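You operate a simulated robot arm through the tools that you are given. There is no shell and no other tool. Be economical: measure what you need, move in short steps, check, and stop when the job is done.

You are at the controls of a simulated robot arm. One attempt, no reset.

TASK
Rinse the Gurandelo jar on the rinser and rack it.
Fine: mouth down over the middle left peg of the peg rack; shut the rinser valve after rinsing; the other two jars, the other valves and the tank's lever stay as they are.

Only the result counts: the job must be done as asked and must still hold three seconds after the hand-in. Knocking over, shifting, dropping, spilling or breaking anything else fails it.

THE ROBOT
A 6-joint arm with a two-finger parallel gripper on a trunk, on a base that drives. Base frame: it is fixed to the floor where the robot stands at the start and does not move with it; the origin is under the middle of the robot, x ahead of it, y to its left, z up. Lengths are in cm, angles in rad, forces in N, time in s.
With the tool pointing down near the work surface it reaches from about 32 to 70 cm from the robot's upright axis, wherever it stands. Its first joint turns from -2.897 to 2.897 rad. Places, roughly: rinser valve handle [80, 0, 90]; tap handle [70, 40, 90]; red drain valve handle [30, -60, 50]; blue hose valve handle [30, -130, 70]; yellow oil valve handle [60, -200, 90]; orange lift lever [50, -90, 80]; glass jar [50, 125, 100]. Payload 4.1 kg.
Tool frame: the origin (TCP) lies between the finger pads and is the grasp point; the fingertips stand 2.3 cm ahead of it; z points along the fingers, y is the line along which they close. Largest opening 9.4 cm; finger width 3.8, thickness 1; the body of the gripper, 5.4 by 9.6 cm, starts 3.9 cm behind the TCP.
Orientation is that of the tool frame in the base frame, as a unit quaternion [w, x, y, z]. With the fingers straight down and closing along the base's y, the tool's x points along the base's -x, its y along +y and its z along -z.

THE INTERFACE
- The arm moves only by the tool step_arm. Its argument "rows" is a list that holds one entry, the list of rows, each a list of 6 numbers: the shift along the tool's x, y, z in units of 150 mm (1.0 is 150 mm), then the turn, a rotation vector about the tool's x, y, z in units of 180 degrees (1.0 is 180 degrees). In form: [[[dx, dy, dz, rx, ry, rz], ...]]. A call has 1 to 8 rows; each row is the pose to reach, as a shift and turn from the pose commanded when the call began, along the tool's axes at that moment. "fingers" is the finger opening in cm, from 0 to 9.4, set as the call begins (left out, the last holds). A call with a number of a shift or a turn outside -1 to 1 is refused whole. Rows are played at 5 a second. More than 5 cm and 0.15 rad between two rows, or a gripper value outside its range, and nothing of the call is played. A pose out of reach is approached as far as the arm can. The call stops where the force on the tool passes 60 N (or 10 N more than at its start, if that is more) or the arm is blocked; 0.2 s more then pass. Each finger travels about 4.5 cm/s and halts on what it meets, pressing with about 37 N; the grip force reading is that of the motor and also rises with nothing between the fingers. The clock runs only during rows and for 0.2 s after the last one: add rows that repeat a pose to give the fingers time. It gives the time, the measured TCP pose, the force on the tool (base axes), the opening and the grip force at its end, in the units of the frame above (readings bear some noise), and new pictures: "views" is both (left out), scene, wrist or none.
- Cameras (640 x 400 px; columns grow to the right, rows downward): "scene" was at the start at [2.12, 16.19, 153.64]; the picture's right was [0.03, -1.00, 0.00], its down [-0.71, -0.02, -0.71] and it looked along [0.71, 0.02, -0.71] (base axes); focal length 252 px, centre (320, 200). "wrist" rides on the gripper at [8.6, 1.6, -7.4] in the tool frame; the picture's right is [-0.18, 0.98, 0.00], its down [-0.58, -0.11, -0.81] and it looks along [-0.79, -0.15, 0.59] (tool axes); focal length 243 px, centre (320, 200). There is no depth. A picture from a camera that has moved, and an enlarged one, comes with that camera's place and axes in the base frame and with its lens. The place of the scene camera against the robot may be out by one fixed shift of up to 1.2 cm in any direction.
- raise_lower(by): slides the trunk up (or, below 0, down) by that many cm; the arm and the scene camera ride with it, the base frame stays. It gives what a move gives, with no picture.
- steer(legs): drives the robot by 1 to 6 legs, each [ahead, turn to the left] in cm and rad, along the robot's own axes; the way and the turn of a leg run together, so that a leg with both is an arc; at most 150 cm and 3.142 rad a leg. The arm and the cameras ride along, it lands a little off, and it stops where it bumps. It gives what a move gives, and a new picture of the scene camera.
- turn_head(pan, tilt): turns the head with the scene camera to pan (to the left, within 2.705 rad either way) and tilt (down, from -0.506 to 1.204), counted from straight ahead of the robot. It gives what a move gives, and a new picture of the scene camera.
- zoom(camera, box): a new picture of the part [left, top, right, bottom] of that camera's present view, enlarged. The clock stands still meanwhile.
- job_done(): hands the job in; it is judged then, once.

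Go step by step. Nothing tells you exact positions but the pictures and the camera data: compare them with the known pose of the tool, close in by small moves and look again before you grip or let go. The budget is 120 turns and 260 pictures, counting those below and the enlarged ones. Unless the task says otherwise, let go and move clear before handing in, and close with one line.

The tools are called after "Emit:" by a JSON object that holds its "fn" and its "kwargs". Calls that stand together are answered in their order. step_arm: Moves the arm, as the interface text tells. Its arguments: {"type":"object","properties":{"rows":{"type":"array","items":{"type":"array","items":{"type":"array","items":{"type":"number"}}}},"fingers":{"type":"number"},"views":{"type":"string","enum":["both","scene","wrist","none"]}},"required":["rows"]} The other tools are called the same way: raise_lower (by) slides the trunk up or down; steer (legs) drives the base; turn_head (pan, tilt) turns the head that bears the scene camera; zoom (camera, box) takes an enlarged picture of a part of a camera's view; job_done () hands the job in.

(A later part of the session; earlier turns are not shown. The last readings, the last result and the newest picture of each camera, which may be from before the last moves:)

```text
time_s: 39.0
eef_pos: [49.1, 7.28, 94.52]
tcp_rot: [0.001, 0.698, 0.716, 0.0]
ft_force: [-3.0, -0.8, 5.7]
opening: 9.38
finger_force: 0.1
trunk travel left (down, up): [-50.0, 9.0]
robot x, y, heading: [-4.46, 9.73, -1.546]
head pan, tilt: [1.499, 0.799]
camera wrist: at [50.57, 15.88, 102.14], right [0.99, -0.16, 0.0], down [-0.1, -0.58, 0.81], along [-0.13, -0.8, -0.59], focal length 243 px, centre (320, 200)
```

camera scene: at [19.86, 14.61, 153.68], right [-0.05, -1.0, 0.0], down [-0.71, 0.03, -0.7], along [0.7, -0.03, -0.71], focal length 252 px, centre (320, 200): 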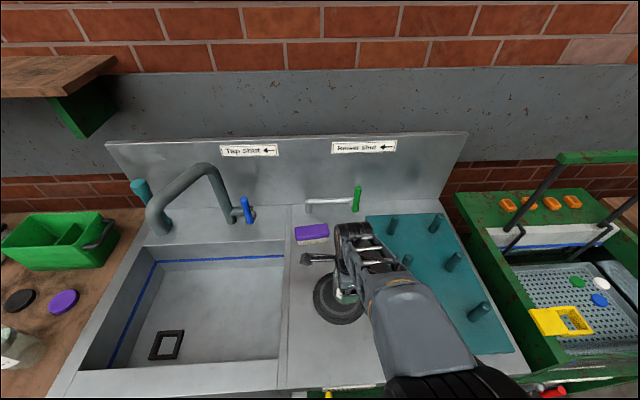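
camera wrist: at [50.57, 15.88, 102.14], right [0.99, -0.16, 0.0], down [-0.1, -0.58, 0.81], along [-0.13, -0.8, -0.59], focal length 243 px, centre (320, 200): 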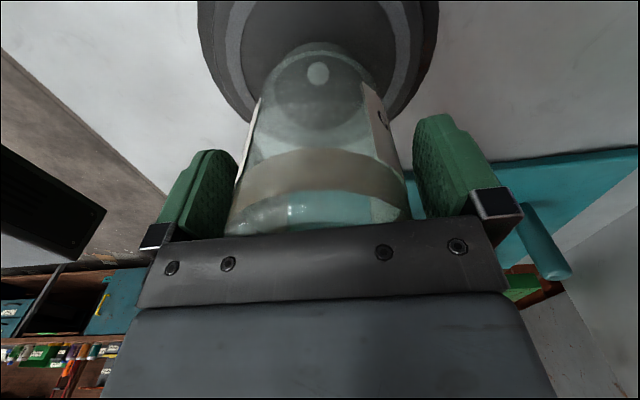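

Released. Lift straight up slowly, and check that the jar stands.

Emit:
{"fn": "step_arm", "kwargs": {"rows": [[[0, 0, -0.05, 0, 0, 0], [0, 0, -0.15, 0, 0, 0], [0, 0, -0.4, 0, 0, 0], [0, 0, -0.7, 0, 0, 0], [0, 0, -1.0, 0, 0, 0]]]}}

Emit:
{"fn": "zoom", "kwargs": {"camera": "scene", "box": [280, 170, 440, 330]}}

```text
time_s: 40.2
eef_pos: [49.14, 7.45, 109.52]
tcp_rot: [0.001, 0.699, 0.716, 0.0]
ft_force: [0.1, 0.0, -0.5]
opening: 9.43
finger_force: 0.0
trunk travel left (down, up): [-50.0, 9.0]
robot x, y, heading: [-4.25, 9.73, -1.546]
head pan, tilt: [1.499, 0.799]
camera scene: at [20.28, 14.63, 153.51], right [-0.05, -1.0, 0.0], down [-0.72, 0.03, -0.7], along [0.7, -0.03, -0.72], focal length 252 px, centre (320, 200)
camera wrist: at [50.57, 15.99, 116.98], right [0.99, -0.16, 0.0], down [-0.1, -0.58, 0.81], along [-0.13, -0.8, -0.59], focal length 243 px, centre (320, 200)
```

scene: 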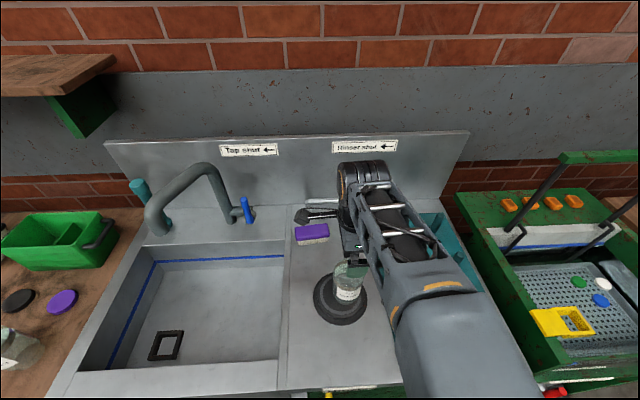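
wrist: 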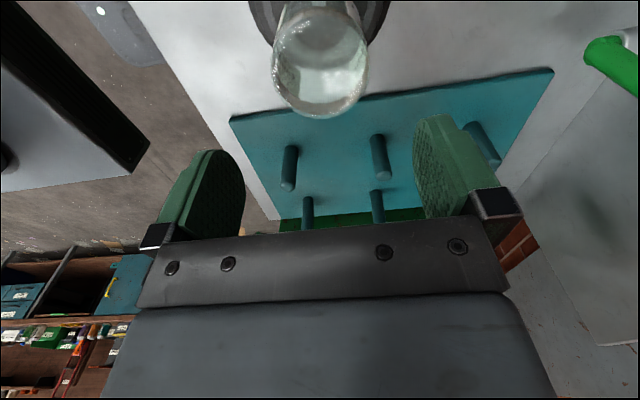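

```text
2.50 times, centred on (360, 250) of scene
camera zoom: at [20.28, 14.63, 153.51], right [-0.05, -1.0, 0.0], down [-0.72, 0.03, -0.7], along [0.7, -0.03, -0.72], focal length 629 px, centre (220, 75)
```

zoom: 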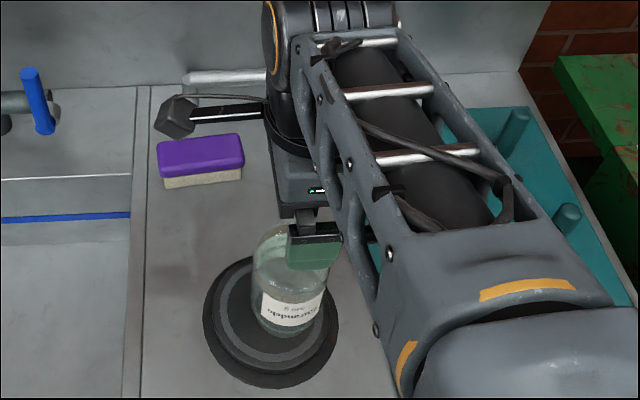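

The jar stands on the rinser, perhaps ~1 cm off in -y. I'll back off for a better check of centring.

Emit:
{"fn": "step_arm", "kwargs": {"rows": [[[0.3, 0, 0, 0, 0, 0], [0.6, 0, 0, 0, 0, 0], [0.8, 0, 0, 0, 0, 0], [0.8, 0, 0, 0, 0, 0]]], "views": "wrist"}}

Emit:
{"fn": "zoom", "kwargs": {"camera": "wrist", "box": [240, 20, 400, 120]}}

Emit:
{"fn": "zoom", "kwargs": {"camera": "scene", "box": [290, 240, 390, 330]}}

```text
time_s: 41.2
eef_pos: [48.94, 19.31, 109.42]
tcp_rot: [0.001, 0.699, 0.715, 0.0]
ft_force: [0.2, 1.3, -0.5]
opening: 9.4
finger_force: 0.0
trunk travel left (down, up): [-50.0, 9.0]
robot x, y, heading: [-4.62, 9.08, -1.543]
head pan, tilt: [1.499, 0.799]
camera wrist: at [50.43, 27.92, 116.93], right [0.99, -0.16, 0.0], down [-0.1, -0.58, 0.81], along [-0.13, -0.8, -0.59], focal length 243 px, centre (320, 200)
```

wrist: 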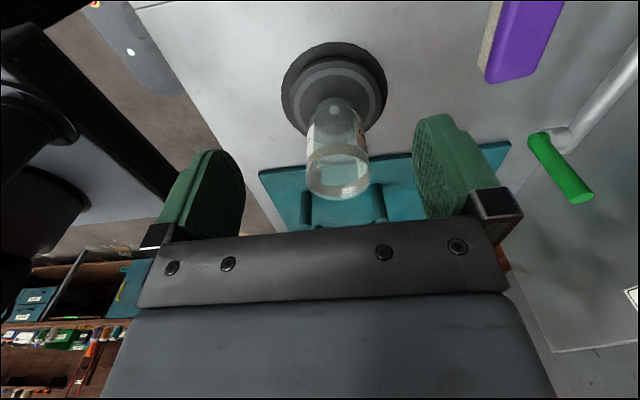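

```text
4.00 times, centred on (320, 70) of wrist
camera zoom: at [50.43, 27.92, 116.93], right [0.99, -0.16, 0.0], down [-0.1, -0.58, 0.81], along [-0.13, -0.8, -0.59], focal length 970 px, centre (320, 720)
```

zoom: 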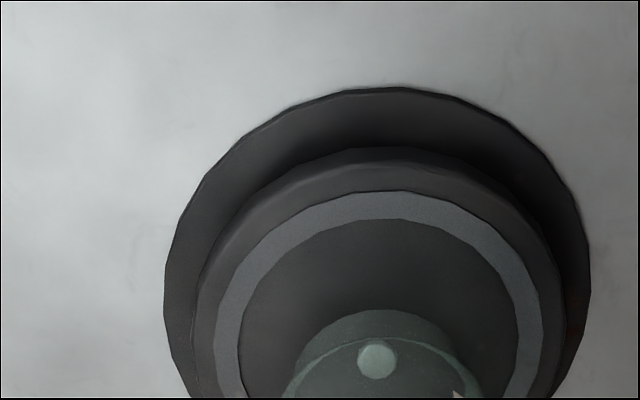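

```text
4.44 times, centred on (340, 285) of scene
camera zoom: at [20.29, 14.64, 153.51], right [-0.05, -1.0, 0.0], down [-0.72, 0.03, -0.7], along [0.7, -0.03, -0.72], focal length 1118 px, centre (231, -178)
```

zoom: 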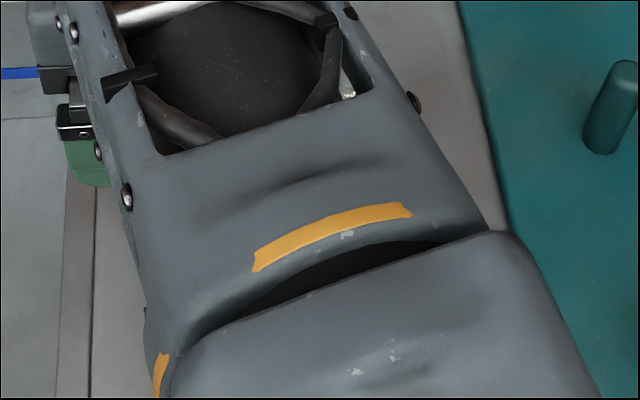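

Emit:
{"fn": "zoom", "kwargs": {"camera": "wrist", "box": [260, 80, 420, 210]}}

```text
3.08 times, centred on (340, 145) of wrist
camera zoom: at [50.43, 27.92, 116.93], right [0.99, -0.16, 0.0], down [-0.1, -0.58, 0.81], along [-0.13, -0.8, -0.59], focal length 746 px, centre (258, 369)
```

zoom: 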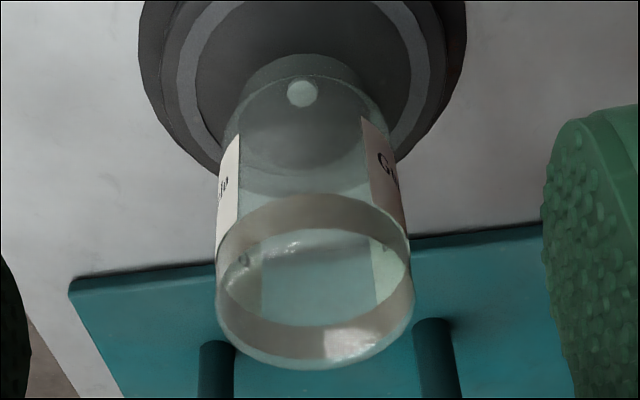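

The jar axis is about 1.5 cm off the nozzle in -y. I'll regrip centred on the jar (y≈5.7) and shift it.

Emit:
{"fn": "step_arm", "kwargs": {"rows": [[[-0.3, 0, 0, 0, 0, 0], [-0.6, 0, 0, 0, 0, 0], [-0.9, -0.01, 0, 0, 0, 0], [-0.907, -0.01, 0.3, 0, 0, 0], [-0.907, -0.01, 0.6, 0, 0, 0], [-0.907, -0.01, 0.6, 0, 0, 0]]], "views": "wrist"}}

Emit:
{"fn": "zoom", "kwargs": {"camera": "scene", "box": [290, 240, 390, 330]}}

```text
time_s: 42.6
eef_pos: [49.01, 5.75, 100.74]
tcp_rot: [0.0, 0.698, 0.716, 0.0]
ft_force: [0.0, 0.4, -0.2]
opening: 9.39
finger_force: 0.1
trunk travel left (down, up): [-50.0, 9.0]
robot x, y, heading: [-4.51, 9.34, -1.546]
head pan, tilt: [1.499, 0.799]
camera wrist: at [50.44, 14.32, 108.14], right [0.99, -0.16, 0.0], down [-0.1, -0.58, 0.81], along [-0.13, -0.8, -0.59], focal length 243 px, centre (320, 200)
```

wrist: 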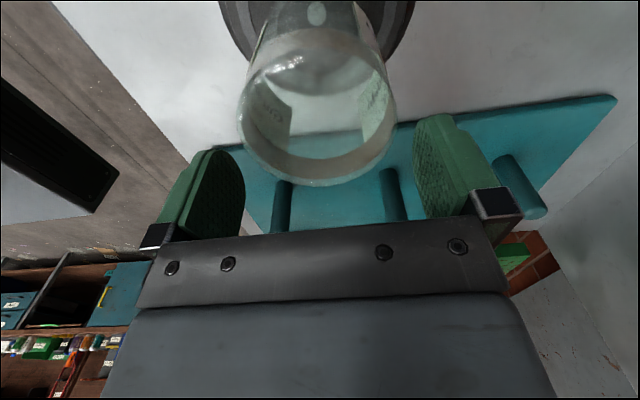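

```text
4.44 times, centred on (340, 285) of scene
camera zoom: at [20.3, 14.63, 153.51], right [-0.05, -1.0, 0.0], down [-0.72, 0.03, -0.7], along [0.7, -0.03, -0.72], focal length 1118 px, centre (231, -178)
```

zoom: 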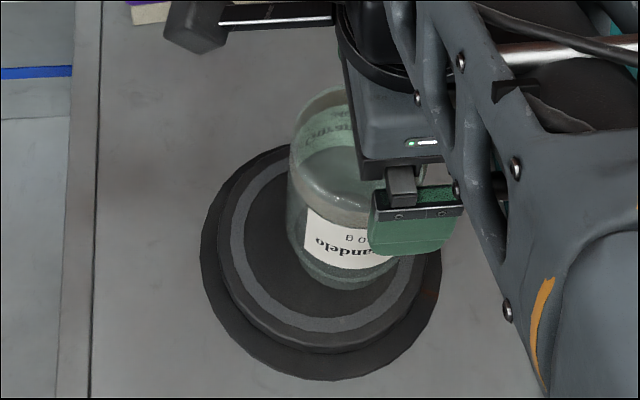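

Reassessing: the jar is taller (12 cm) than I'd taken, so its axis is near y≈7.5 and the nozzle near y≈8.6. I'll grip at y=7.5 and shift the jar ~1.2 cm in +y.

Emit:
{"fn": "step_arm", "kwargs": {"rows": [[[0.117, 0.01, 0, 0, 0, 0], [0.117, 0.01, 0.2, 0, 0, 0], [0.117, 0.01, 0.38, 0, 0, 0], [0.117, 0.01, 0.38, 0, 0, 0]]], "views": "wrist"}}

Emit:
{"fn": "zoom", "kwargs": {"camera": "scene", "box": [290, 240, 390, 330]}}

```text
time_s: 43.6
eef_pos: [49.37, 7.47, 94.75]
tcp_rot: [0.0, 0.698, 0.716, 0.0]
ft_force: [0.9, 0.9, 4.2]
opening: 9.41
finger_force: 0.1
trunk travel left (down, up): [-50.0, 9.0]
robot x, y, heading: [-4.19, 9.25, -1.547]
head pan, tilt: [1.499, 0.799]
camera wrist: at [50.72, 16.05, 102.34], right [0.99, -0.16, 0.0], down [-0.1, -0.58, 0.81], along [-0.13, -0.8, -0.59], focal length 243 px, centre (320, 200)
```

wrist: 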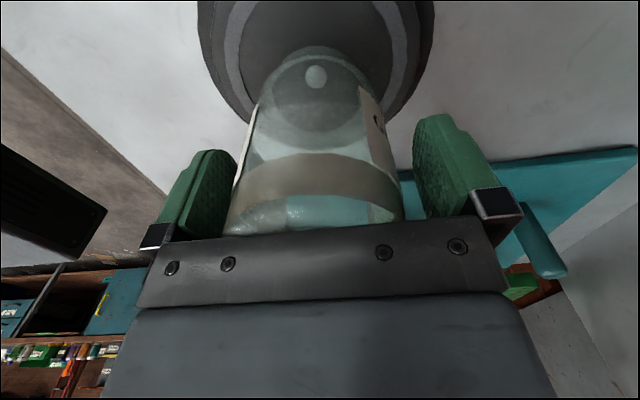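

```text
4.44 times, centred on (340, 285) of scene
camera zoom: at [20.26, 14.66, 153.52], right [-0.05, -1.0, 0.0], down [-0.72, 0.03, -0.7], along [0.7, -0.03, -0.72], focal length 1118 px, centre (231, -178)
```

zoom: 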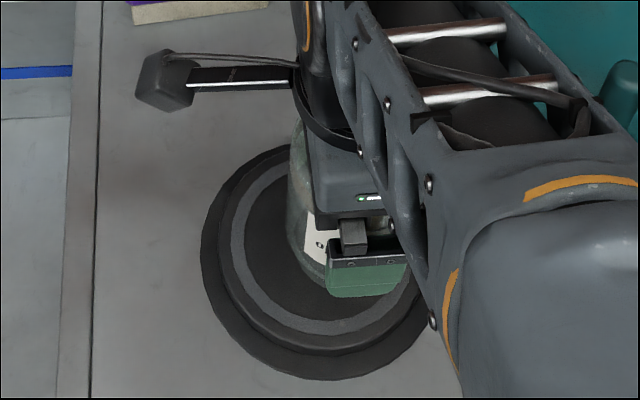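

Finger now is centred on the jar. Grip, lift 1 cm, shift +1.3 cm in y, set down.

Emit:
{"fn": "step_arm", "kwargs": {"rows": [[[0, 0, -0.01, 0, 0, 0], [0, 0, -0.01, 0, 0, 0], [0, 0, -0.01, 0, 0, 0], [0, 0, -0.01, 0, 0, 0], [0, 0, -0.01, 0, 0, 0]]], "fingers": 6.5, "views": "none"}}

Emit:
{"fn": "step_arm", "kwargs": {"rows": [[[0, 0, -0.07, 0, 0, 0], [0.09, 0, -0.07, 0, 0, 0], [0.09, 0, -0.07, 0, 0, 0], [0.09, 0, -0.03, 0, 0, 0], [0.09, 0, -0.01, 0, 0, 0], [0.09, 0, 0, 0, 0, 0]]], "views": "wrist"}}

Emit:
{"fn": "zoom", "kwargs": {"camera": "scene", "box": [290, 240, 390, 330]}}

```text
time_s: 44.8
eef_pos: [49.2, 7.4, 95.12]
tcp_rot: [-0.001, 0.7, 0.715, 0.001]
ft_force: [-2.0, 0.0, 4.6]
opening: 7.54
finger_force: 36.5
trunk travel left (down, up): [-50.0, 9.0]
robot x, y, heading: [-4.47, 9.29, -1.546]
head pan, tilt: [1.499, 0.799]
```

```text
time_s: 46.2
eef_pos: [49.15, 8.78, 95.15]
tcp_rot: [0.001, 0.698, 0.716, 0.0]
ft_force: [0.8, -0.1, 3.1]
opening: 7.49
finger_force: 37.5
trunk travel left (down, up): [-50.0, 9.0]
robot x, y, heading: [-4.68, 9.29, -1.545]
head pan, tilt: [1.499, 0.799]
camera wrist: at [50.58, 17.42, 102.62], right [0.99, -0.16, 0.0], down [-0.1, -0.58, 0.81], along [-0.13, -0.8, -0.59], focal length 243 px, centre (320, 200)
```

wrist: 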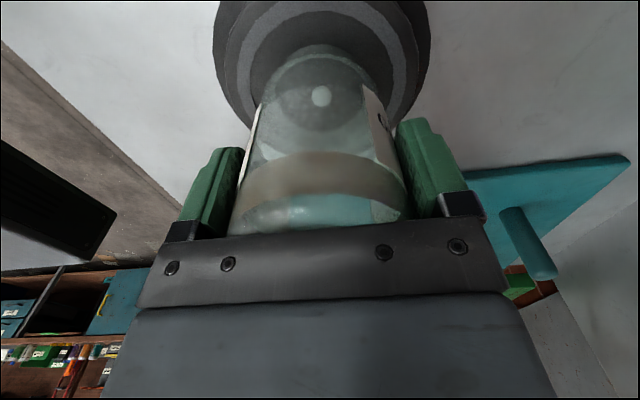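

```text
4.44 times, centred on (340, 285) of scene
camera zoom: at [20.28, 14.65, 153.52], right [-0.05, -1.0, 0.0], down [-0.72, 0.03, -0.7], along [0.7, -0.03, -0.72], focal length 1118 px, centre (231, -178)
```

zoom: 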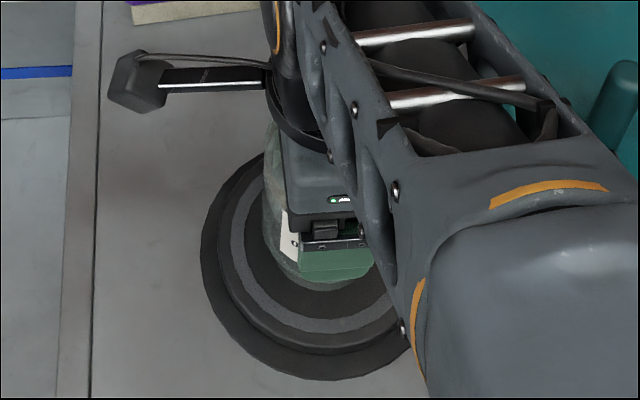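

The nozzle now appears centred in the jar mouth. Release and lift away.

Emit:
{"fn": "step_arm", "kwargs": {"rows": [[[0, 0, 0, 0, 0, 0], [0, 0, 0, 0, 0, 0], [0, 0, 0, 0, 0, 0], [0, 0, 0, 0, 0, 0]]], "fingers": 9.4, "views": "none"}}

Emit:
{"fn": "step_arm", "kwargs": {"rows": [[[0, 0, -0.05, 0, 0, 0], [0, 0, -0.15, 0, 0, 0], [0, 0, -0.4, 0, 0, 0], [0, 0, -0.7, 0, 0, 0], [0, 0, -1.0, 0, 0, 0]]], "views": "both"}}

Emit:
{"fn": "zoom", "kwargs": {"camera": "scene", "box": [290, 240, 390, 330]}}

```text
time_s: 47.2
eef_pos: [49.0, 8.85, 95.03]
tcp_rot: [0.0, 0.698, 0.716, 0.0]
ft_force: [0.6, 1.6, 3.2]
opening: 9.4
finger_force: 0.0
trunk travel left (down, up): [-50.0, 9.0]
robot x, y, heading: [-4.33, 9.24, -1.548]
head pan, tilt: [1.499, 0.799]
```

```text
time_s: 48.4
eef_pos: [48.94, 8.49, 110.05]
tcp_rot: [0.0, 0.699, 0.715, 0.0]
ft_force: [0.2, 0.0, -0.2]
opening: 9.42
finger_force: 0.0
trunk travel left (down, up): [-50.0, 9.0]
robot x, y, heading: [-3.99, 9.25, -1.551]
head pan, tilt: [1.499, 0.799]
camera scene: at [20.28, 14.63, 153.51], right [-0.05, -1.0, 0.0], down [-0.72, 0.03, -0.7], along [0.7, -0.03, -0.72], focal length 252 px, centre (320, 200)
camera wrist: at [50.44, 17.09, 117.5], right [0.99, -0.16, 0.0], down [-0.1, -0.58, 0.81], along [-0.13, -0.8, -0.59], focal length 243 px, centre (320, 200)
```

scene: 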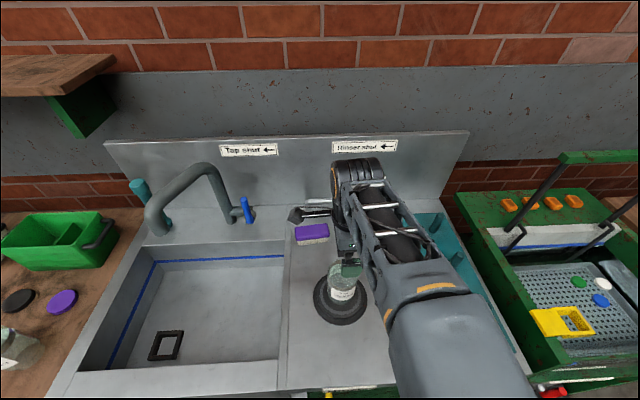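
wrist: 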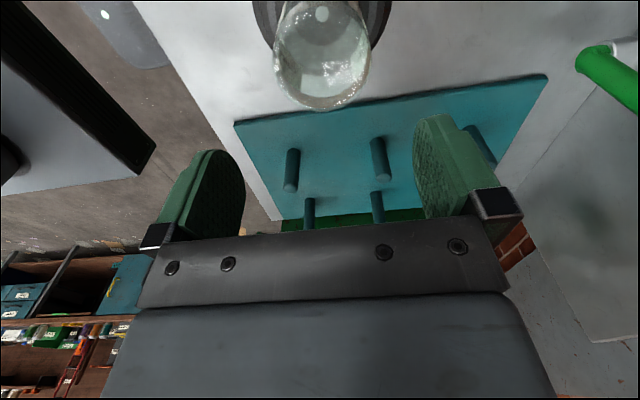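

```text
4.44 times, centred on (340, 285) of scene
camera zoom: at [20.28, 14.63, 153.51], right [-0.05, -1.0, 0.0], down [-0.72, 0.03, -0.7], along [0.7, -0.03, -0.72], focal length 1118 px, centre (231, -178)
```

zoom: 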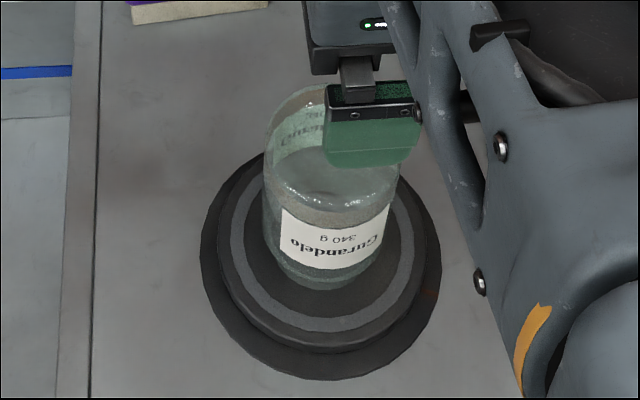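

The jar is well centred on the rinser. Next the rinser valve: I'll raise and shift the hand to view the green handle.

Emit:
{"fn": "step_arm", "kwargs": {"rows": [[[0.2, 0.1, -0.2, 0, 0, 0], [0.4, 0.2, -0.4, 0, 0, 0], [0.6, 0.3, -0.6, 0, 0, 0], [0.6, 0.3, -0.6, 0, 0, 0]]], "views": "both"}}

Emit:
{"fn": "zoom", "kwargs": {"camera": "wrist", "box": [420, 0, 640, 140]}}

Emit:
{"fn": "zoom", "kwargs": {"camera": "scene", "box": [220, 130, 420, 260]}}

```text
time_s: 49.4
eef_pos: [52.42, 17.67, 118.61]
tcp_rot: [0.0, 0.699, 0.715, -0.001]
ft_force: [0.8, 0.4, -0.1]
opening: 9.41
finger_force: 0.1
out of reach, approached as far as the arm can: row 3, 4
trunk travel left (down, up): [-50.0, 9.0]
robot x, y, heading: [-4.21, 9.04, -1.545]
head pan, tilt: [1.499, 0.799]
camera scene: at [20.34, 14.65, 153.5], right [-0.05, -1.0, 0.0], down [-0.72, 0.03, -0.7], along [0.7, -0.03, -0.72], focal length 252 px, centre (320, 200)
camera wrist: at [53.87, 26.15, 126.18], right [0.99, -0.16, 0.0], down [-0.09, -0.58, 0.81], along [-0.13, -0.8, -0.59], focal length 243 px, centre (320, 200)
```

scene: 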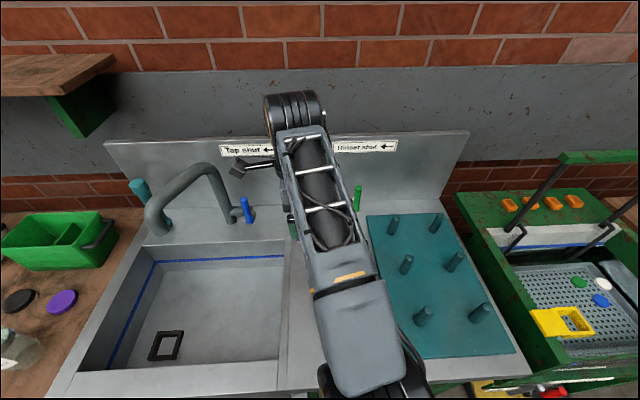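
wrist: 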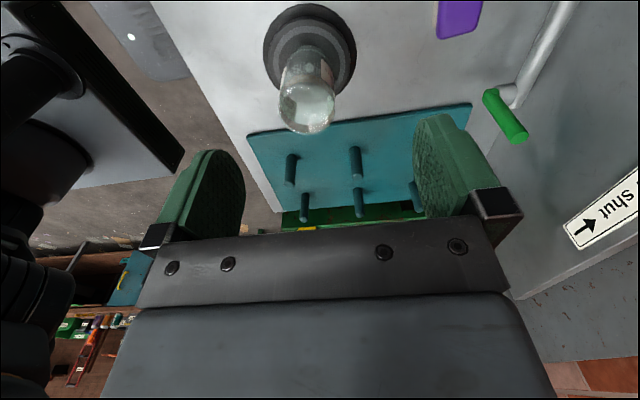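

```text
2.86 times, centred on (530, 70) of wrist
camera zoom: at [53.87, 26.15, 126.18], right [0.99, -0.16, 0.0], down [-0.09, -0.58, 0.81], along [-0.13, -0.8, -0.59], focal length 693 px, centre (-280, 571)
```

zoom: 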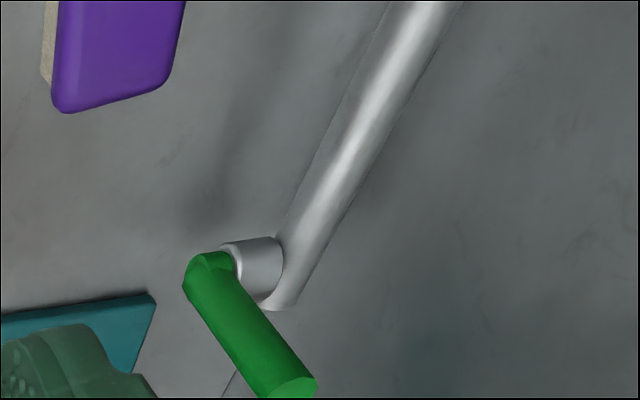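

```text
3.08 times, centred on (320, 195) of scene
camera zoom: at [20.34, 14.65, 153.5], right [-0.05, -1.0, 0.0], down [-0.72, 0.03, -0.7], along [0.7, -0.03, -0.72], focal length 774 px, centre (320, 215)
```

zoom: 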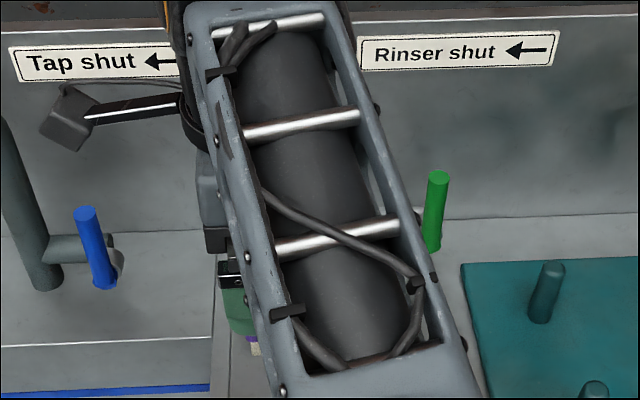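

The green lever turns about the boss axis (x) at the pipe end and now stands upright; the label means pushing it left shuts, so right opens. I'll drive the base ~30 cm in -y so the arm can approach the handle clear of the jar, and raise the trunk.

Emit:
{"fn": "steer", "kwargs": {"legs": [[16, 0.25], [16, -0.25]]}}

Emit:
{"fn": "raise_lower", "kwargs": {"by": 8.5}}

Emit:
{"fn": "turn_head", "kwargs": {"pan": 1.85, "tilt": 0.75}}

```text
time_s: 51.8
eef_pos: [57.05, -13.36, 118.8]
tcp_rot: [0.0, 0.697, 0.717, 0.0]
ft_force: [0.2, -1.0, -0.3]
opening: 9.41
finger_force: 0.2
trunk travel left (down, up): [-50.0, 9.0]
robot x, y, heading: [0.13, -21.46, -1.541]
head pan, tilt: [1.499, 0.799]
camera scene: at [24.98, -16.28, 153.52], right [-0.04, -1.0, 0.0], down [-0.72, 0.03, -0.7], along [0.7, -0.03, -0.72], focal length 252 px, centre (320, 200)
```

scene: 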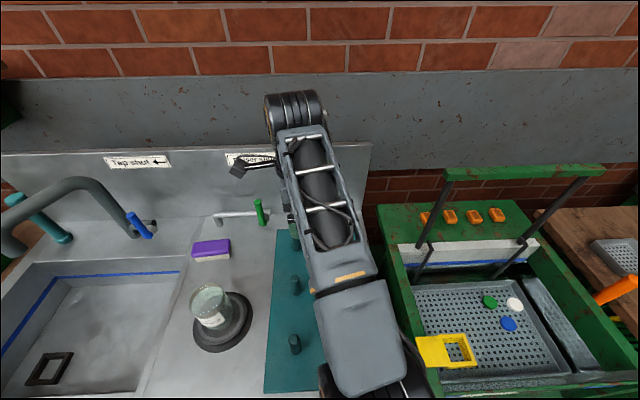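

```text
time_s: 53.0
eef_pos: [57.23, -13.31, 127.25]
tcp_rot: [0.0, 0.698, 0.716, 0.0]
ft_force: [-1.2, -0.3, -0.2]
opening: 9.38
finger_force: 0.0
trunk travel left (down, up): [-58.5, 0.5]
robot x, y, heading: [0.23, -21.19, -1.546]
head pan, tilt: [1.499, 0.799]
```

```text
time_s: 53.8
eef_pos: [57.13, -13.28, 127.26]
tcp_rot: [-0.001, 0.698, 0.716, 0.0]
ft_force: [-1.2, 0.3, -0.1]
opening: 9.39
finger_force: 0.0
trunk travel left (down, up): [-58.5, 0.5]
robot x, y, heading: [0.16, -21.63, -1.546]
head pan, tilt: [1.85, 0.75]
camera scene: at [24.83, -13.34, 162.41], right [0.3, -0.95, 0.0], down [-0.65, -0.21, -0.73], along [0.7, 0.22, -0.68], focal length 252 px, centre (320, 200)
```

scene: 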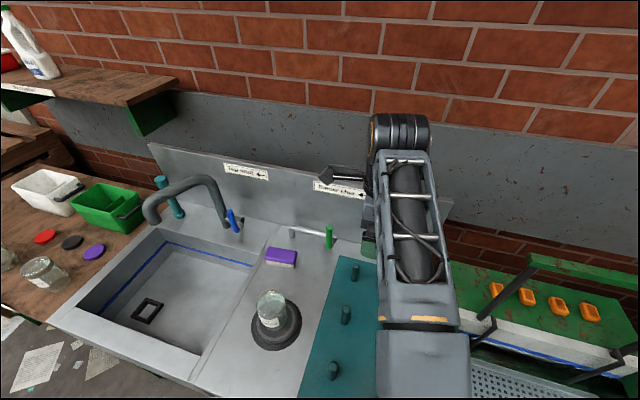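

Handle near [78, 0.7, 87–98]. I'll close the fingers and yaw the tool so its x axis points toward the wall (camera on top when pitched).

Emit:
{"fn": "step_arm", "kwargs": {"rows": [[[0, 0, 0, 0, 0, 0.04], [0, 0, 0, 0, 0, 0.08], [0, 0, 0, 0, 0, 0.12], [0, 0, 0, 0, 0, 0.16], [0, 0, 0, 0, 0, 0.2], [0, 0, 0, 0, 0, 0.24], [0, 0, 0, 0, 0, 0.28], [0, 0, 0, 0, 0, 0.32]]], "fingers": 0, "views": "none"}}

Emit:
{"fn": "step_arm", "kwargs": {"rows": [[[0, 0, 0, 0, 0, 0.04], [0, 0, 0, 0, 0, 0.08], [0, 0, 0, 0, 0, 0.12], [0, 0, 0, 0, 0, 0.16], [0, 0, 0, 0, 0, 0.19], [0, 0, 0, 0, 0, 0.19]]], "views": "scene"}}

```text
time_s: 55.6
eef_pos: [57.06, -13.29, 127.2]
tcp_rot: [0.0, 0.957, 0.289, 0.0]
ft_force: [-0.2, 0.7, 0.0]
opening: 0.02
finger_force: 36.9
trunk travel left (down, up): [-58.5, 0.5]
robot x, y, heading: [0.41, -21.27, -1.541]
head pan, tilt: [1.85, 0.75]
```

```text
time_s: 57.0
eef_pos: [57.46, -14.75, 127.26]
tcp_rot: [0.001, 0.984, 0.176, 0.001]
ft_force: [0.0, 0.0, 0.2]
opening: 0.0
finger_force: 37.0
out of reach, approached as far as the arm can: row 2, 3, 4, 5, 6
trunk travel left (down, up): [-58.5, 0.5]
robot x, y, heading: [0.66, -21.33, -1.545]
head pan, tilt: [1.85, 0.75]
camera scene: at [24.82, -13.33, 162.41], right [0.3, -0.95, 0.0], down [-0.65, -0.21, -0.73], along [0.7, 0.22, -0.68], focal length 252 px, centre (320, 200)
```

scene: 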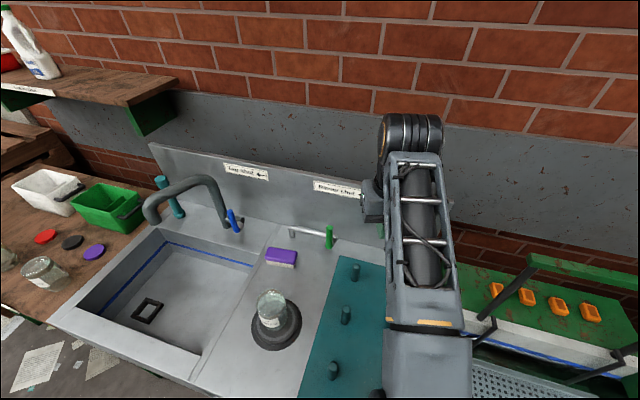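

The wrist limit stops that yaw. I'll return to the tool x=+y orientation and pitch the tool forward from there instead.

Emit:
{"fn": "step_arm", "kwargs": {"rows": [[[0, 0, 0, 0, 0, -0.045], [0, 0, 0, 0, 0, -0.09], [0, 0, 0, 0, 0, -0.135], [0, 0, 0, 0, 0, -0.18], [0, 0, 0, 0, 0, -0.225], [0, 0, 0, 0, 0, -0.27], [0, 0, 0, 0, 0, -0.315], [0, 0, 0, 0, 0, -0.36]]], "views": "none"}}

Emit:
{"fn": "step_arm", "kwargs": {"rows": [[[0, 0, 0.15, -0.045, 0, 0], [0, 0, 0.3, -0.09, 0, 0], [0, 0, 0.45, -0.135, 0, 0], [0, 0, 0.6, -0.18, 0, 0], [0, 0, 0.75, -0.225, 0, 0], [0, 0, 0.9, -0.27, 0, 0], [0, 0, 1.0, -0.315, 0, 0], [0, 0, 1.0, -0.315, 0, 0]]], "views": "both"}}

```text
time_s: 58.8
eef_pos: [57.43, -14.65, 127.25]
tcp_rot: [0.001, 0.737, 0.676, 0.0]
ft_force: [0.7, 0.6, 0.3]
opening: 0.0
finger_force: 36.9
trunk travel left (down, up): [-58.5, 0.5]
robot x, y, heading: [0.31, -21.69, -1.547]
head pan, tilt: [1.85, 0.75]
```

```text
time_s: 60.6
eef_pos: [60.85, -15.06, 117.22]
tcp_rot: [0.339, 0.651, 0.603, 0.31]
ft_force: [-0.1, -0.3, 0.2]
opening: 0.01
finger_force: 37.2
out of reach, approached as far as the arm can: row 7, 8
trunk travel left (down, up): [-58.5, 0.5]
robot x, y, heading: [0.6, -21.49, -1.547]
head pan, tilt: [1.85, 0.75]
camera scene: at [24.77, -13.33, 162.42], right [0.3, -0.95, 0.0], down [-0.65, -0.21, -0.73], along [0.7, 0.22, -0.68], focal length 252 px, centre (320, 200)
camera wrist: at [56.52, -6.15, 122.84], right [0.55, -0.22, 0.8], down [-0.76, -0.52, 0.38], along [0.33, -0.82, -0.46], focal length 243 px, centre (320, 200)
```

scene: 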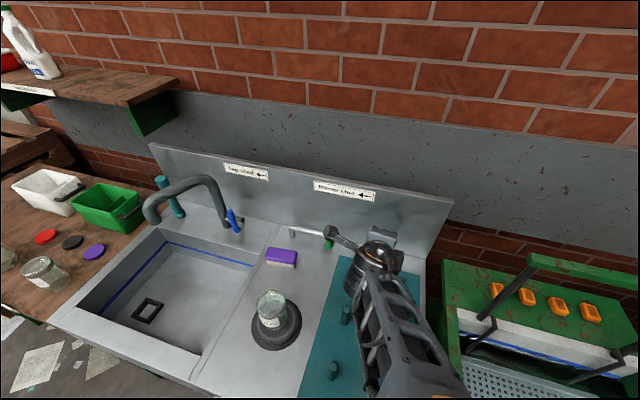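
wrist: 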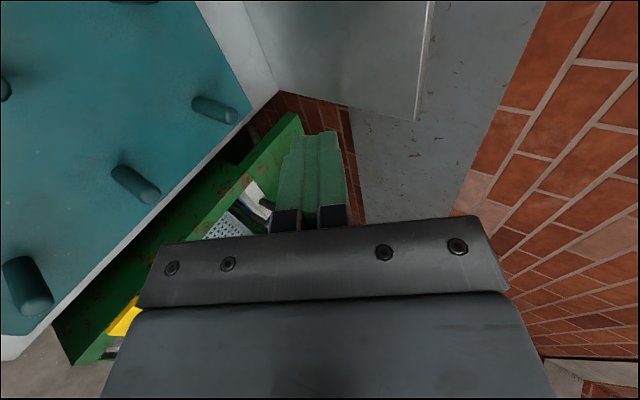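

Tool is pitched forward ~35° below horizontal. Moving it toward the left side of the lever, staying high.

Emit:
{"fn": "step_arm", "kwargs": {"rows": [[[0.3, 0.015, 0.09, 0, 0, 0], [0.6, 0.03, 0.18, 0, 0, 0], [0.9, 0.045, 0.27, 0, 0, 0], [0.956, 0.046, 0.285, 0, 0, 0], [0.956, 0.046, 0.285, 0, 0, 0]]], "views": "both"}}

```text
time_s: 61.4
eef_pos: [68.52, -14.93, 117.33]
tcp_rot: [0.381, 0.695, 0.532, 0.299]
ft_force: [-0.6, 0.5, 0.0]
opening: 0.01
finger_force: 37.1
out of reach, approached as far as the arm can: row 1
trunk travel left (down, up): [-58.5, 0.5]
robot x, y, heading: [0.59, -21.63, -1.543]
head pan, tilt: [1.85, 0.75]
stopped in row 3: the arm was blocked; the commanded pose is now the measured one
camera scene: at [24.79, -13.36, 162.41], right [0.3, -0.95, 0.0], down [-0.65, -0.21, -0.73], along [0.7, 0.22, -0.68], focal length 252 px, centre (320, 200)
camera wrist: at [65.46, -5.38, 122.87], right [0.45, -0.32, 0.83], down [-0.87, -0.37, 0.33], along [0.21, -0.87, -0.45], focal length 243 px, centre (320, 200)
```

scene: 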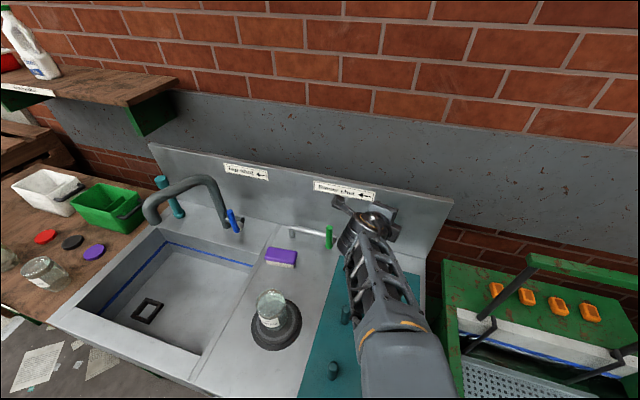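
wrist: 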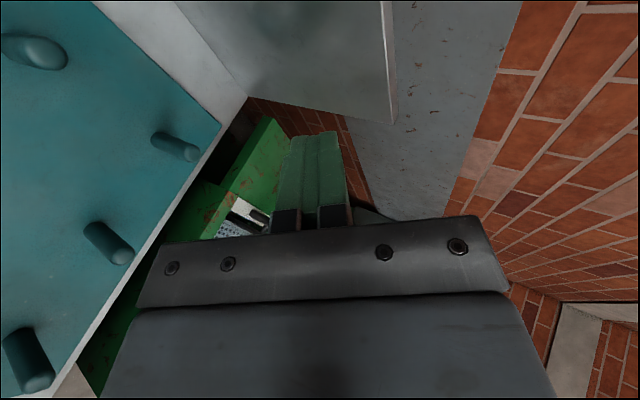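

The arm stalled in a strained pose; I'll move lower and left in small steps.

Emit:
{"fn": "step_arm", "kwargs": {"rows": [[[0.1, -0.13, 0.05, 0, 0, 0], [0.2, -0.26, 0.1, 0, 0, 0], [0.318, -0.388, 0.142, 0, 0, 0], [0.318, -0.388, 0.142, 0, 0, 0]]], "views": "scene"}}

```text
time_s: 62.4
eef_pos: [70.45, -9.48, 112.72]
tcp_rot: [0.379, 0.695, 0.533, 0.297]
ft_force: [0.5, -0.1, 0.1]
opening: 0.0
finger_force: 36.7
out of reach, approached as far as the arm can: row 1, 2, 3, 4
trunk travel left (down, up): [-58.5, 0.5]
robot x, y, heading: [0.47, -21.83, -1.542]
head pan, tilt: [1.85, 0.75]
camera scene: at [24.81, -13.44, 162.42], right [0.3, -0.95, 0.0], down [-0.65, -0.2, -0.73], along [0.7, 0.22, -0.68], focal length 252 px, centre (320, 200)
```

scene: 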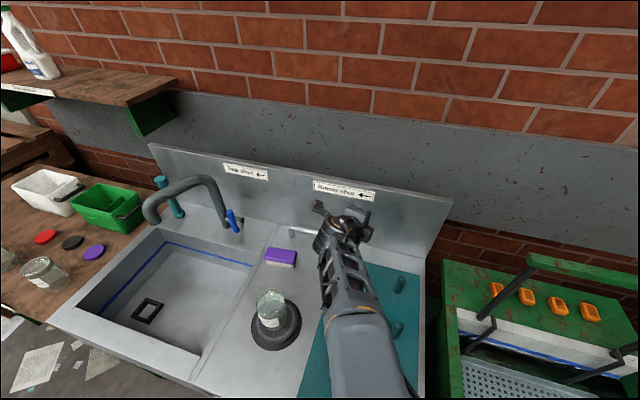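

Reach is limiting from here. I'll look down at the gap between base and counter to see how much closer I can drive.

Emit:
{"fn": "turn_head", "kwargs": {"pan": 1.2, "tilt": 1.2}}

Emit:
{"fn": "turn_head", "kwargs": {"pan": 2.2, "tilt": 1.2}}

```text
time_s: 63.5
eef_pos: [70.39, -9.59, 112.71]
tcp_rot: [0.379, 0.696, 0.533, 0.297]
ft_force: [-0.4, 0.1, 1.1]
opening: 0.0
finger_force: 37.5
trunk travel left (down, up): [-58.5, 0.5]
robot x, y, heading: [0.34, -21.98, -1.544]
head pan, tilt: [1.201, 1.201]
camera scene: at [22.19, -17.72, 159.24], right [-0.34, -0.94, 0.0], down [-0.88, 0.31, -0.36], along [0.34, -0.12, -0.93], focal length 252 px, centre (320, 200)
```

scene: 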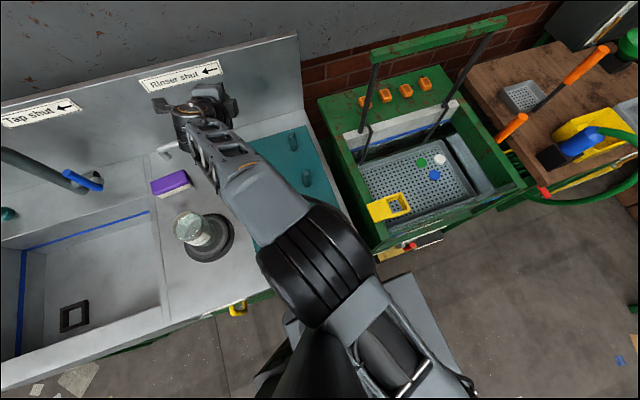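

```text
time_s: 64.7
eef_pos: [70.36, -9.62, 112.79]
tcp_rot: [0.379, 0.696, 0.533, 0.297]
ft_force: [-0.5, -0.4, 0.9]
opening: 0.0
finger_force: 37.0
trunk travel left (down, up): [-58.5, 0.5]
robot x, y, heading: [0.51, -21.29, -1.544]
head pan, tilt: [2.201, 1.201]
camera scene: at [21.36, -12.43, 159.24], right [0.61, -0.79, 0.0], down [-0.74, -0.57, -0.36], along [0.29, 0.22, -0.93], focal length 252 px, centre (320, 200)
```

scene: 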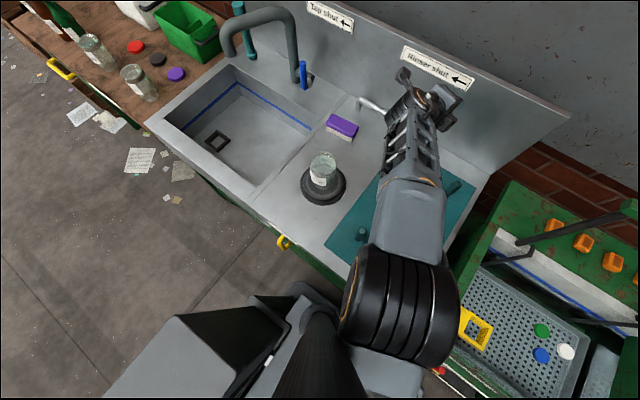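

Base side clearance looks ~10 cm. I'll retract the hand, then shuffle the base ~6 cm closer by reverse-and-forward arcs.

Emit:
{"fn": "step_arm", "kwargs": {"rows": [[[-0.07, -0.1, -0.25, 0, 0, 0], [-0.14, -0.2, -0.5, 0, 0, 0], [-0.203, -0.296, -0.727, 0, 0, 0], [-0.203, -0.296, -0.727, 0, 0, 0]]], "views": "none"}}

Emit:
{"fn": "steer", "kwargs": {"legs": [[-14, -0.18], [-14, 0.18], [12, 0.18], [12, -0.18]]}}

```text
time_s: 65.7
eef_pos: [65.62, -17.11, 118.9]
tcp_rot: [0.392, 0.726, 0.499, 0.264]
ft_force: [-0.1, 1.2, -0.4]
opening: 0.0
finger_force: 36.9
out of reach, approached as far as the arm can: row 1, 2, 3, 4
trunk travel left (down, up): [-58.5, 0.5]
robot x, y, heading: [0.17, -21.36, -1.548]
head pan, tilt: [2.201, 1.201]
```

```text
time_s: 69.6
eef_pos: [69.98, -13.9, 119.64]
tcp_rot: [0.393, 0.726, 0.496, 0.268]
ft_force: [-0.7, -0.5, 0.1]
opening: 0.0
finger_force: 37.0
trunk travel left (down, up): [-58.5, 0.5]
robot x, y, heading: [5.14, -17.81, -1.548]
head pan, tilt: [2.201, 1.201]
camera scene: at [25.87, -9.1, 159.24], right [0.61, -0.79, 0.0], down [-0.74, -0.57, -0.36], along [0.29, 0.22, -0.93], focal length 252 px, centre (320, 200)
```

scene: 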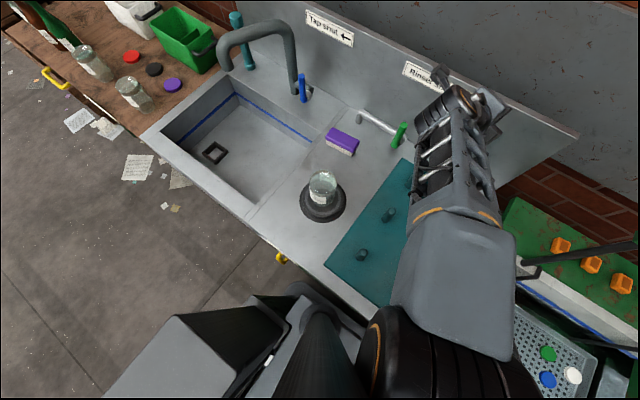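

Base is now at x≈5. I'll lower the hand and straighten its yaw on the way to the lever.

Emit:
{"fn": "step_arm", "kwargs": {"rows": [[[0.12, -0.2, 0.02, 0, 0.024, -0.016], [0.25, -0.41, 0.035, 0, 0.048, -0.031], [0.38, -0.62, 0.055, 0, 0.072, -0.047], [0.5, -0.82, 0.07, 0, 0.096, -0.063], [0.548, -0.902, 0.078, 0, 0.096, -0.063], [0.548, -0.902, 0.078, 0, 0.096, -0.063]]], "views": "wrist"}}

Emit:
{"fn": "turn_head", "kwargs": {"pan": 1.95, "tilt": 0.85}}

```text
time_s: 71.0
eef_pos: [73.29, -8.87, 113.25]
tcp_rot: [0.354, 0.65, 0.589, 0.324]
ft_force: [0.2, 0.4, -0.3]
opening: 0.02
finger_force: 37.7
out of reach, approached as far as the arm can: row 1, 2, 3, 4, 5, 6
trunk travel left (down, up): [-58.5, 0.5]
robot x, y, heading: [4.64, -18.02, -1.55]
head pan, tilt: [2.201, 1.201]
camera wrist: at [68.85, 0.05, 118.66], right [0.51, -0.24, 0.83], down [-0.79, -0.51, 0.34], along [0.34, -0.83, -0.45], focal length 243 px, centre (320, 200)
```

wrist: 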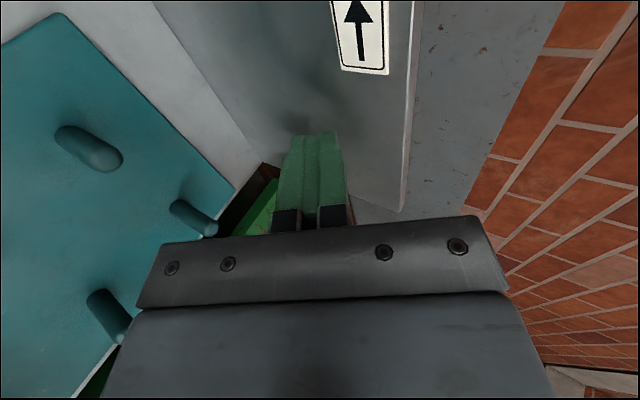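

```text
time_s: 71.8
eef_pos: [73.36, -8.88, 112.94]
tcp_rot: [0.354, 0.65, 0.591, 0.323]
ft_force: [0.6, 0.8, -0.5]
opening: 0.03
finger_force: 37.6
trunk travel left (down, up): [-58.5, 0.5]
robot x, y, heading: [5.03, -17.94, -1.546]
head pan, tilt: [1.95, 0.85]
camera scene: at [28.63, -9.31, 161.6], right [0.39, -0.92, 0.0], down [-0.69, -0.3, -0.66], along [0.61, 0.26, -0.75], focal length 252 px, centre (320, 200)
```

scene: 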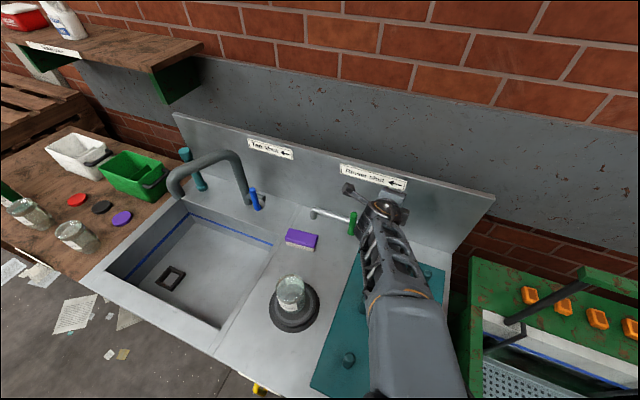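

The wrist likely can't be pitched this flat; I'll steepen the tool to ~60° below horizontal.

Emit:
{"fn": "step_arm", "kwargs": {"rows": [[[0, 0, 0, 0.035, 0, 0], [0, 0, 0, 0.07, 0, 0], [0, 0, 0, 0.105, 0, 0], [0, 0, 0, 0.14, 0, 0], [0, 0, 0, 0.14, 0, 0]]], "views": "wrist"}}

```text
time_s: 73.0
eef_pos: [71.84, -3.16, 111.84]
tcp_rot: [0.194, 0.684, 0.677, 0.191]
ft_force: [1.0, -0.5, 0.3]
opening: 0.0
finger_force: 36.8
trunk travel left (down, up): [-58.5, 0.5]
robot x, y, heading: [4.78, -17.77, -1.548]
head pan, tilt: [1.95, 0.85]
camera wrist: at [69.49, 5.46, 119.1], right [0.84, -0.19, 0.51], down [-0.52, -0.58, 0.63], along [0.17, -0.79, -0.58], focal length 243 px, centre (320, 200)
```

wrist: 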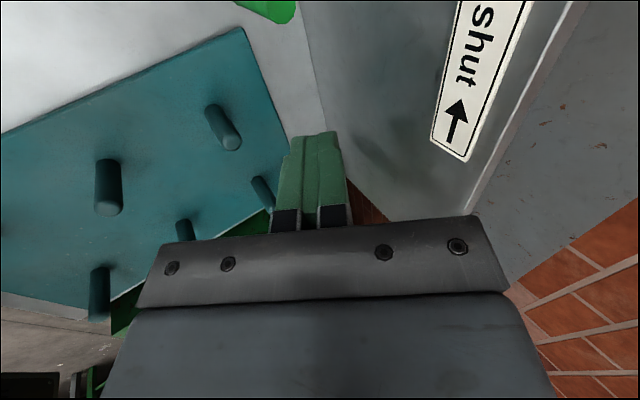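

That worked. Move left past the lever, still high, and look.

Emit:
{"fn": "step_arm", "kwargs": {"rows": [[[0.2, -0.03, 0.05, 0, 0, 0], [0.4, -0.06, 0.1, 0, 0, 0], [0.6, -0.07, 0.12, 0, 0, 0], [0.73, -0.07, 0.12, 0, 0, 0], [0.73, -0.07, 0.12, 0, 0, 0]]], "views": "both"}}

```text
time_s: 74.2
eef_pos: [70.86, 7.35, 109.46]
tcp_rot: [0.194, 0.684, 0.677, 0.191]
ft_force: [0.0, -0.6, 0.9]
opening: 0.01
finger_force: 36.8
out of reach, approached as far as the arm can: row 3, 4, 5
trunk travel left (down, up): [-58.5, 0.5]
robot x, y, heading: [4.85, -18.2, -1.548]
head pan, tilt: [1.95, 0.85]
camera scene: at [28.6, -9.29, 161.61], right [0.39, -0.92, 0.0], down [-0.69, -0.29, -0.66], along [0.61, 0.26, -0.75], focal length 252 px, centre (320, 200)
camera wrist: at [68.42, 15.84, 116.71], right [0.83, -0.19, 0.52], down [-0.52, -0.57, 0.63], along [0.17, -0.8, -0.58], focal length 243 px, centre (320, 200)
```

scene: 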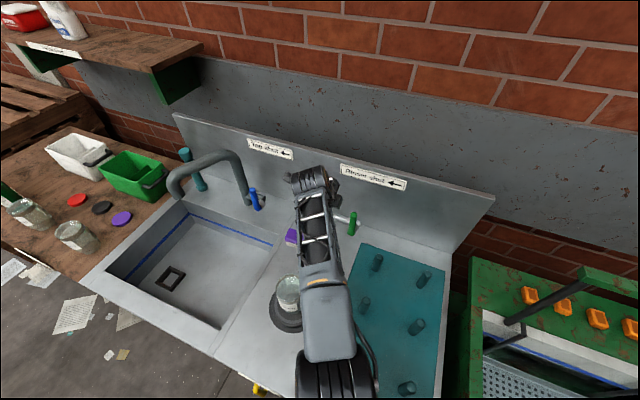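
wrist: 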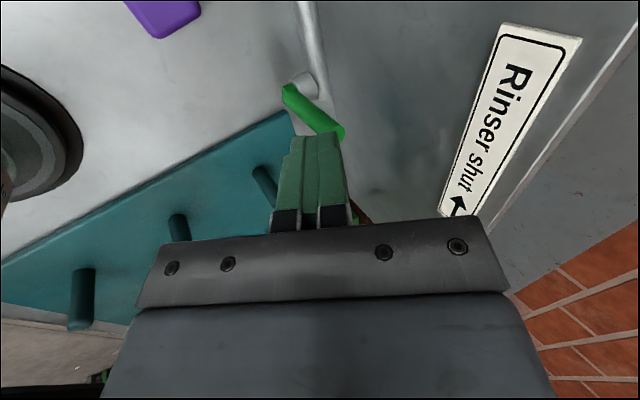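

Lever located: x≈77, y≈1, z 89–100. The base is a bit far to the right; reverse 7 cm, to gain reach, then descend beside the lever.

Emit:
{"fn": "steer", "kwargs": {"legs": [[-7, 0]]}}

```text
time_s: 75.3
eef_pos: [70.62, 14.5, 109.38]
tcp_rot: [0.194, 0.684, 0.676, 0.191]
ft_force: [0.3, 0.3, 0.0]
opening: 0.0
finger_force: 36.8
trunk travel left (down, up): [-58.5, 0.5]
robot x, y, heading: [4.93, -10.67, -1.545]
head pan, tilt: [1.95, 0.85]
camera scene: at [28.47, -2.05, 161.6], right [0.39, -0.92, 0.0], down [-0.69, -0.29, -0.66], along [0.61, 0.26, -0.75], focal length 252 px, centre (320, 200)
```

scene: 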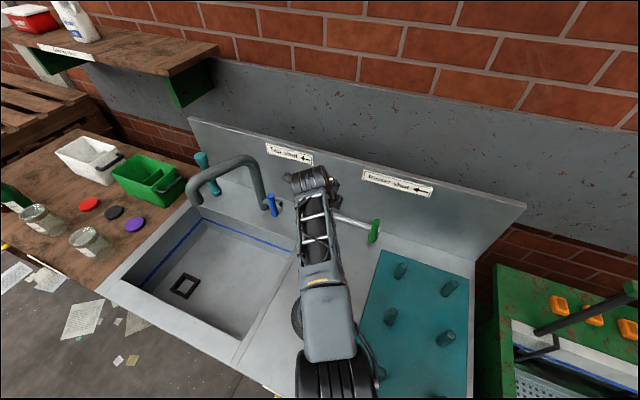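

Emit:
{"fn": "step_arm", "kwargs": {"rows": [[[-0.2, 0, 0, 0, 0, 0], [-0.4, -0.02, 0.1, 0, 0, 0], [-0.6, -0.04, 0.2, 0, 0, 0], [-0.6, -0.055, 0.38, 0, 0, 0], [-0.6, -0.071, 0.543, 0, 0, 0], [-0.6, -0.071, 0.543, 0, 0, 0]]], "views": "both"}}

Emit:
{"fn": "zoom", "kwargs": {"camera": "scene", "box": [280, 150, 440, 270]}}

```text
time_s: 76.7
eef_pos: [73.93, 5.55, 102.14]
tcp_rot: [0.194, 0.684, 0.676, 0.191]
ft_force: [-0.7, 0.0, -0.9]
opening: 0.0
finger_force: 36.9
trunk travel left (down, up): [-58.5, 0.5]
robot x, y, heading: [5.04, -11.21, -1.541]
head pan, tilt: [1.95, 0.85]
camera scene: at [28.45, -2.17, 161.61], right [0.39, -0.92, 0.0], down [-0.69, -0.29, -0.66], along [0.61, 0.26, -0.75], focal length 252 px, centre (320, 200)
camera wrist: at [71.49, 14.14, 109.34], right [0.83, -0.19, 0.52], down [-0.52, -0.57, 0.63], along [0.17, -0.8, -0.58], focal length 243 px, centre (320, 200)
```

scene: 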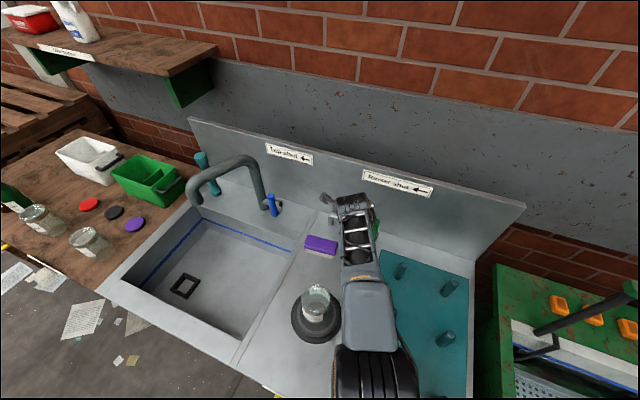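
wrist: 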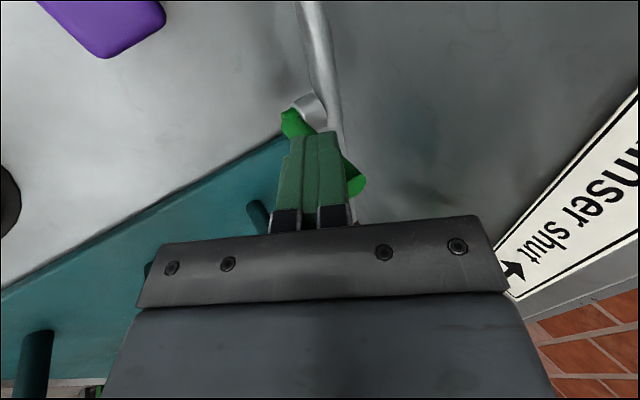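

```text
3.33 times, centred on (360, 210) of scene
camera zoom: at [28.45, -2.17, 161.61], right [0.39, -0.92, 0.0], down [-0.69, -0.29, -0.66], along [0.61, 0.26, -0.75], focal length 838 px, centre (187, 167)
```

zoom: 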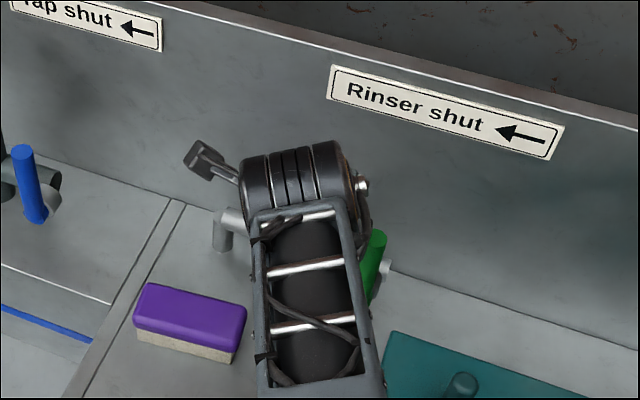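

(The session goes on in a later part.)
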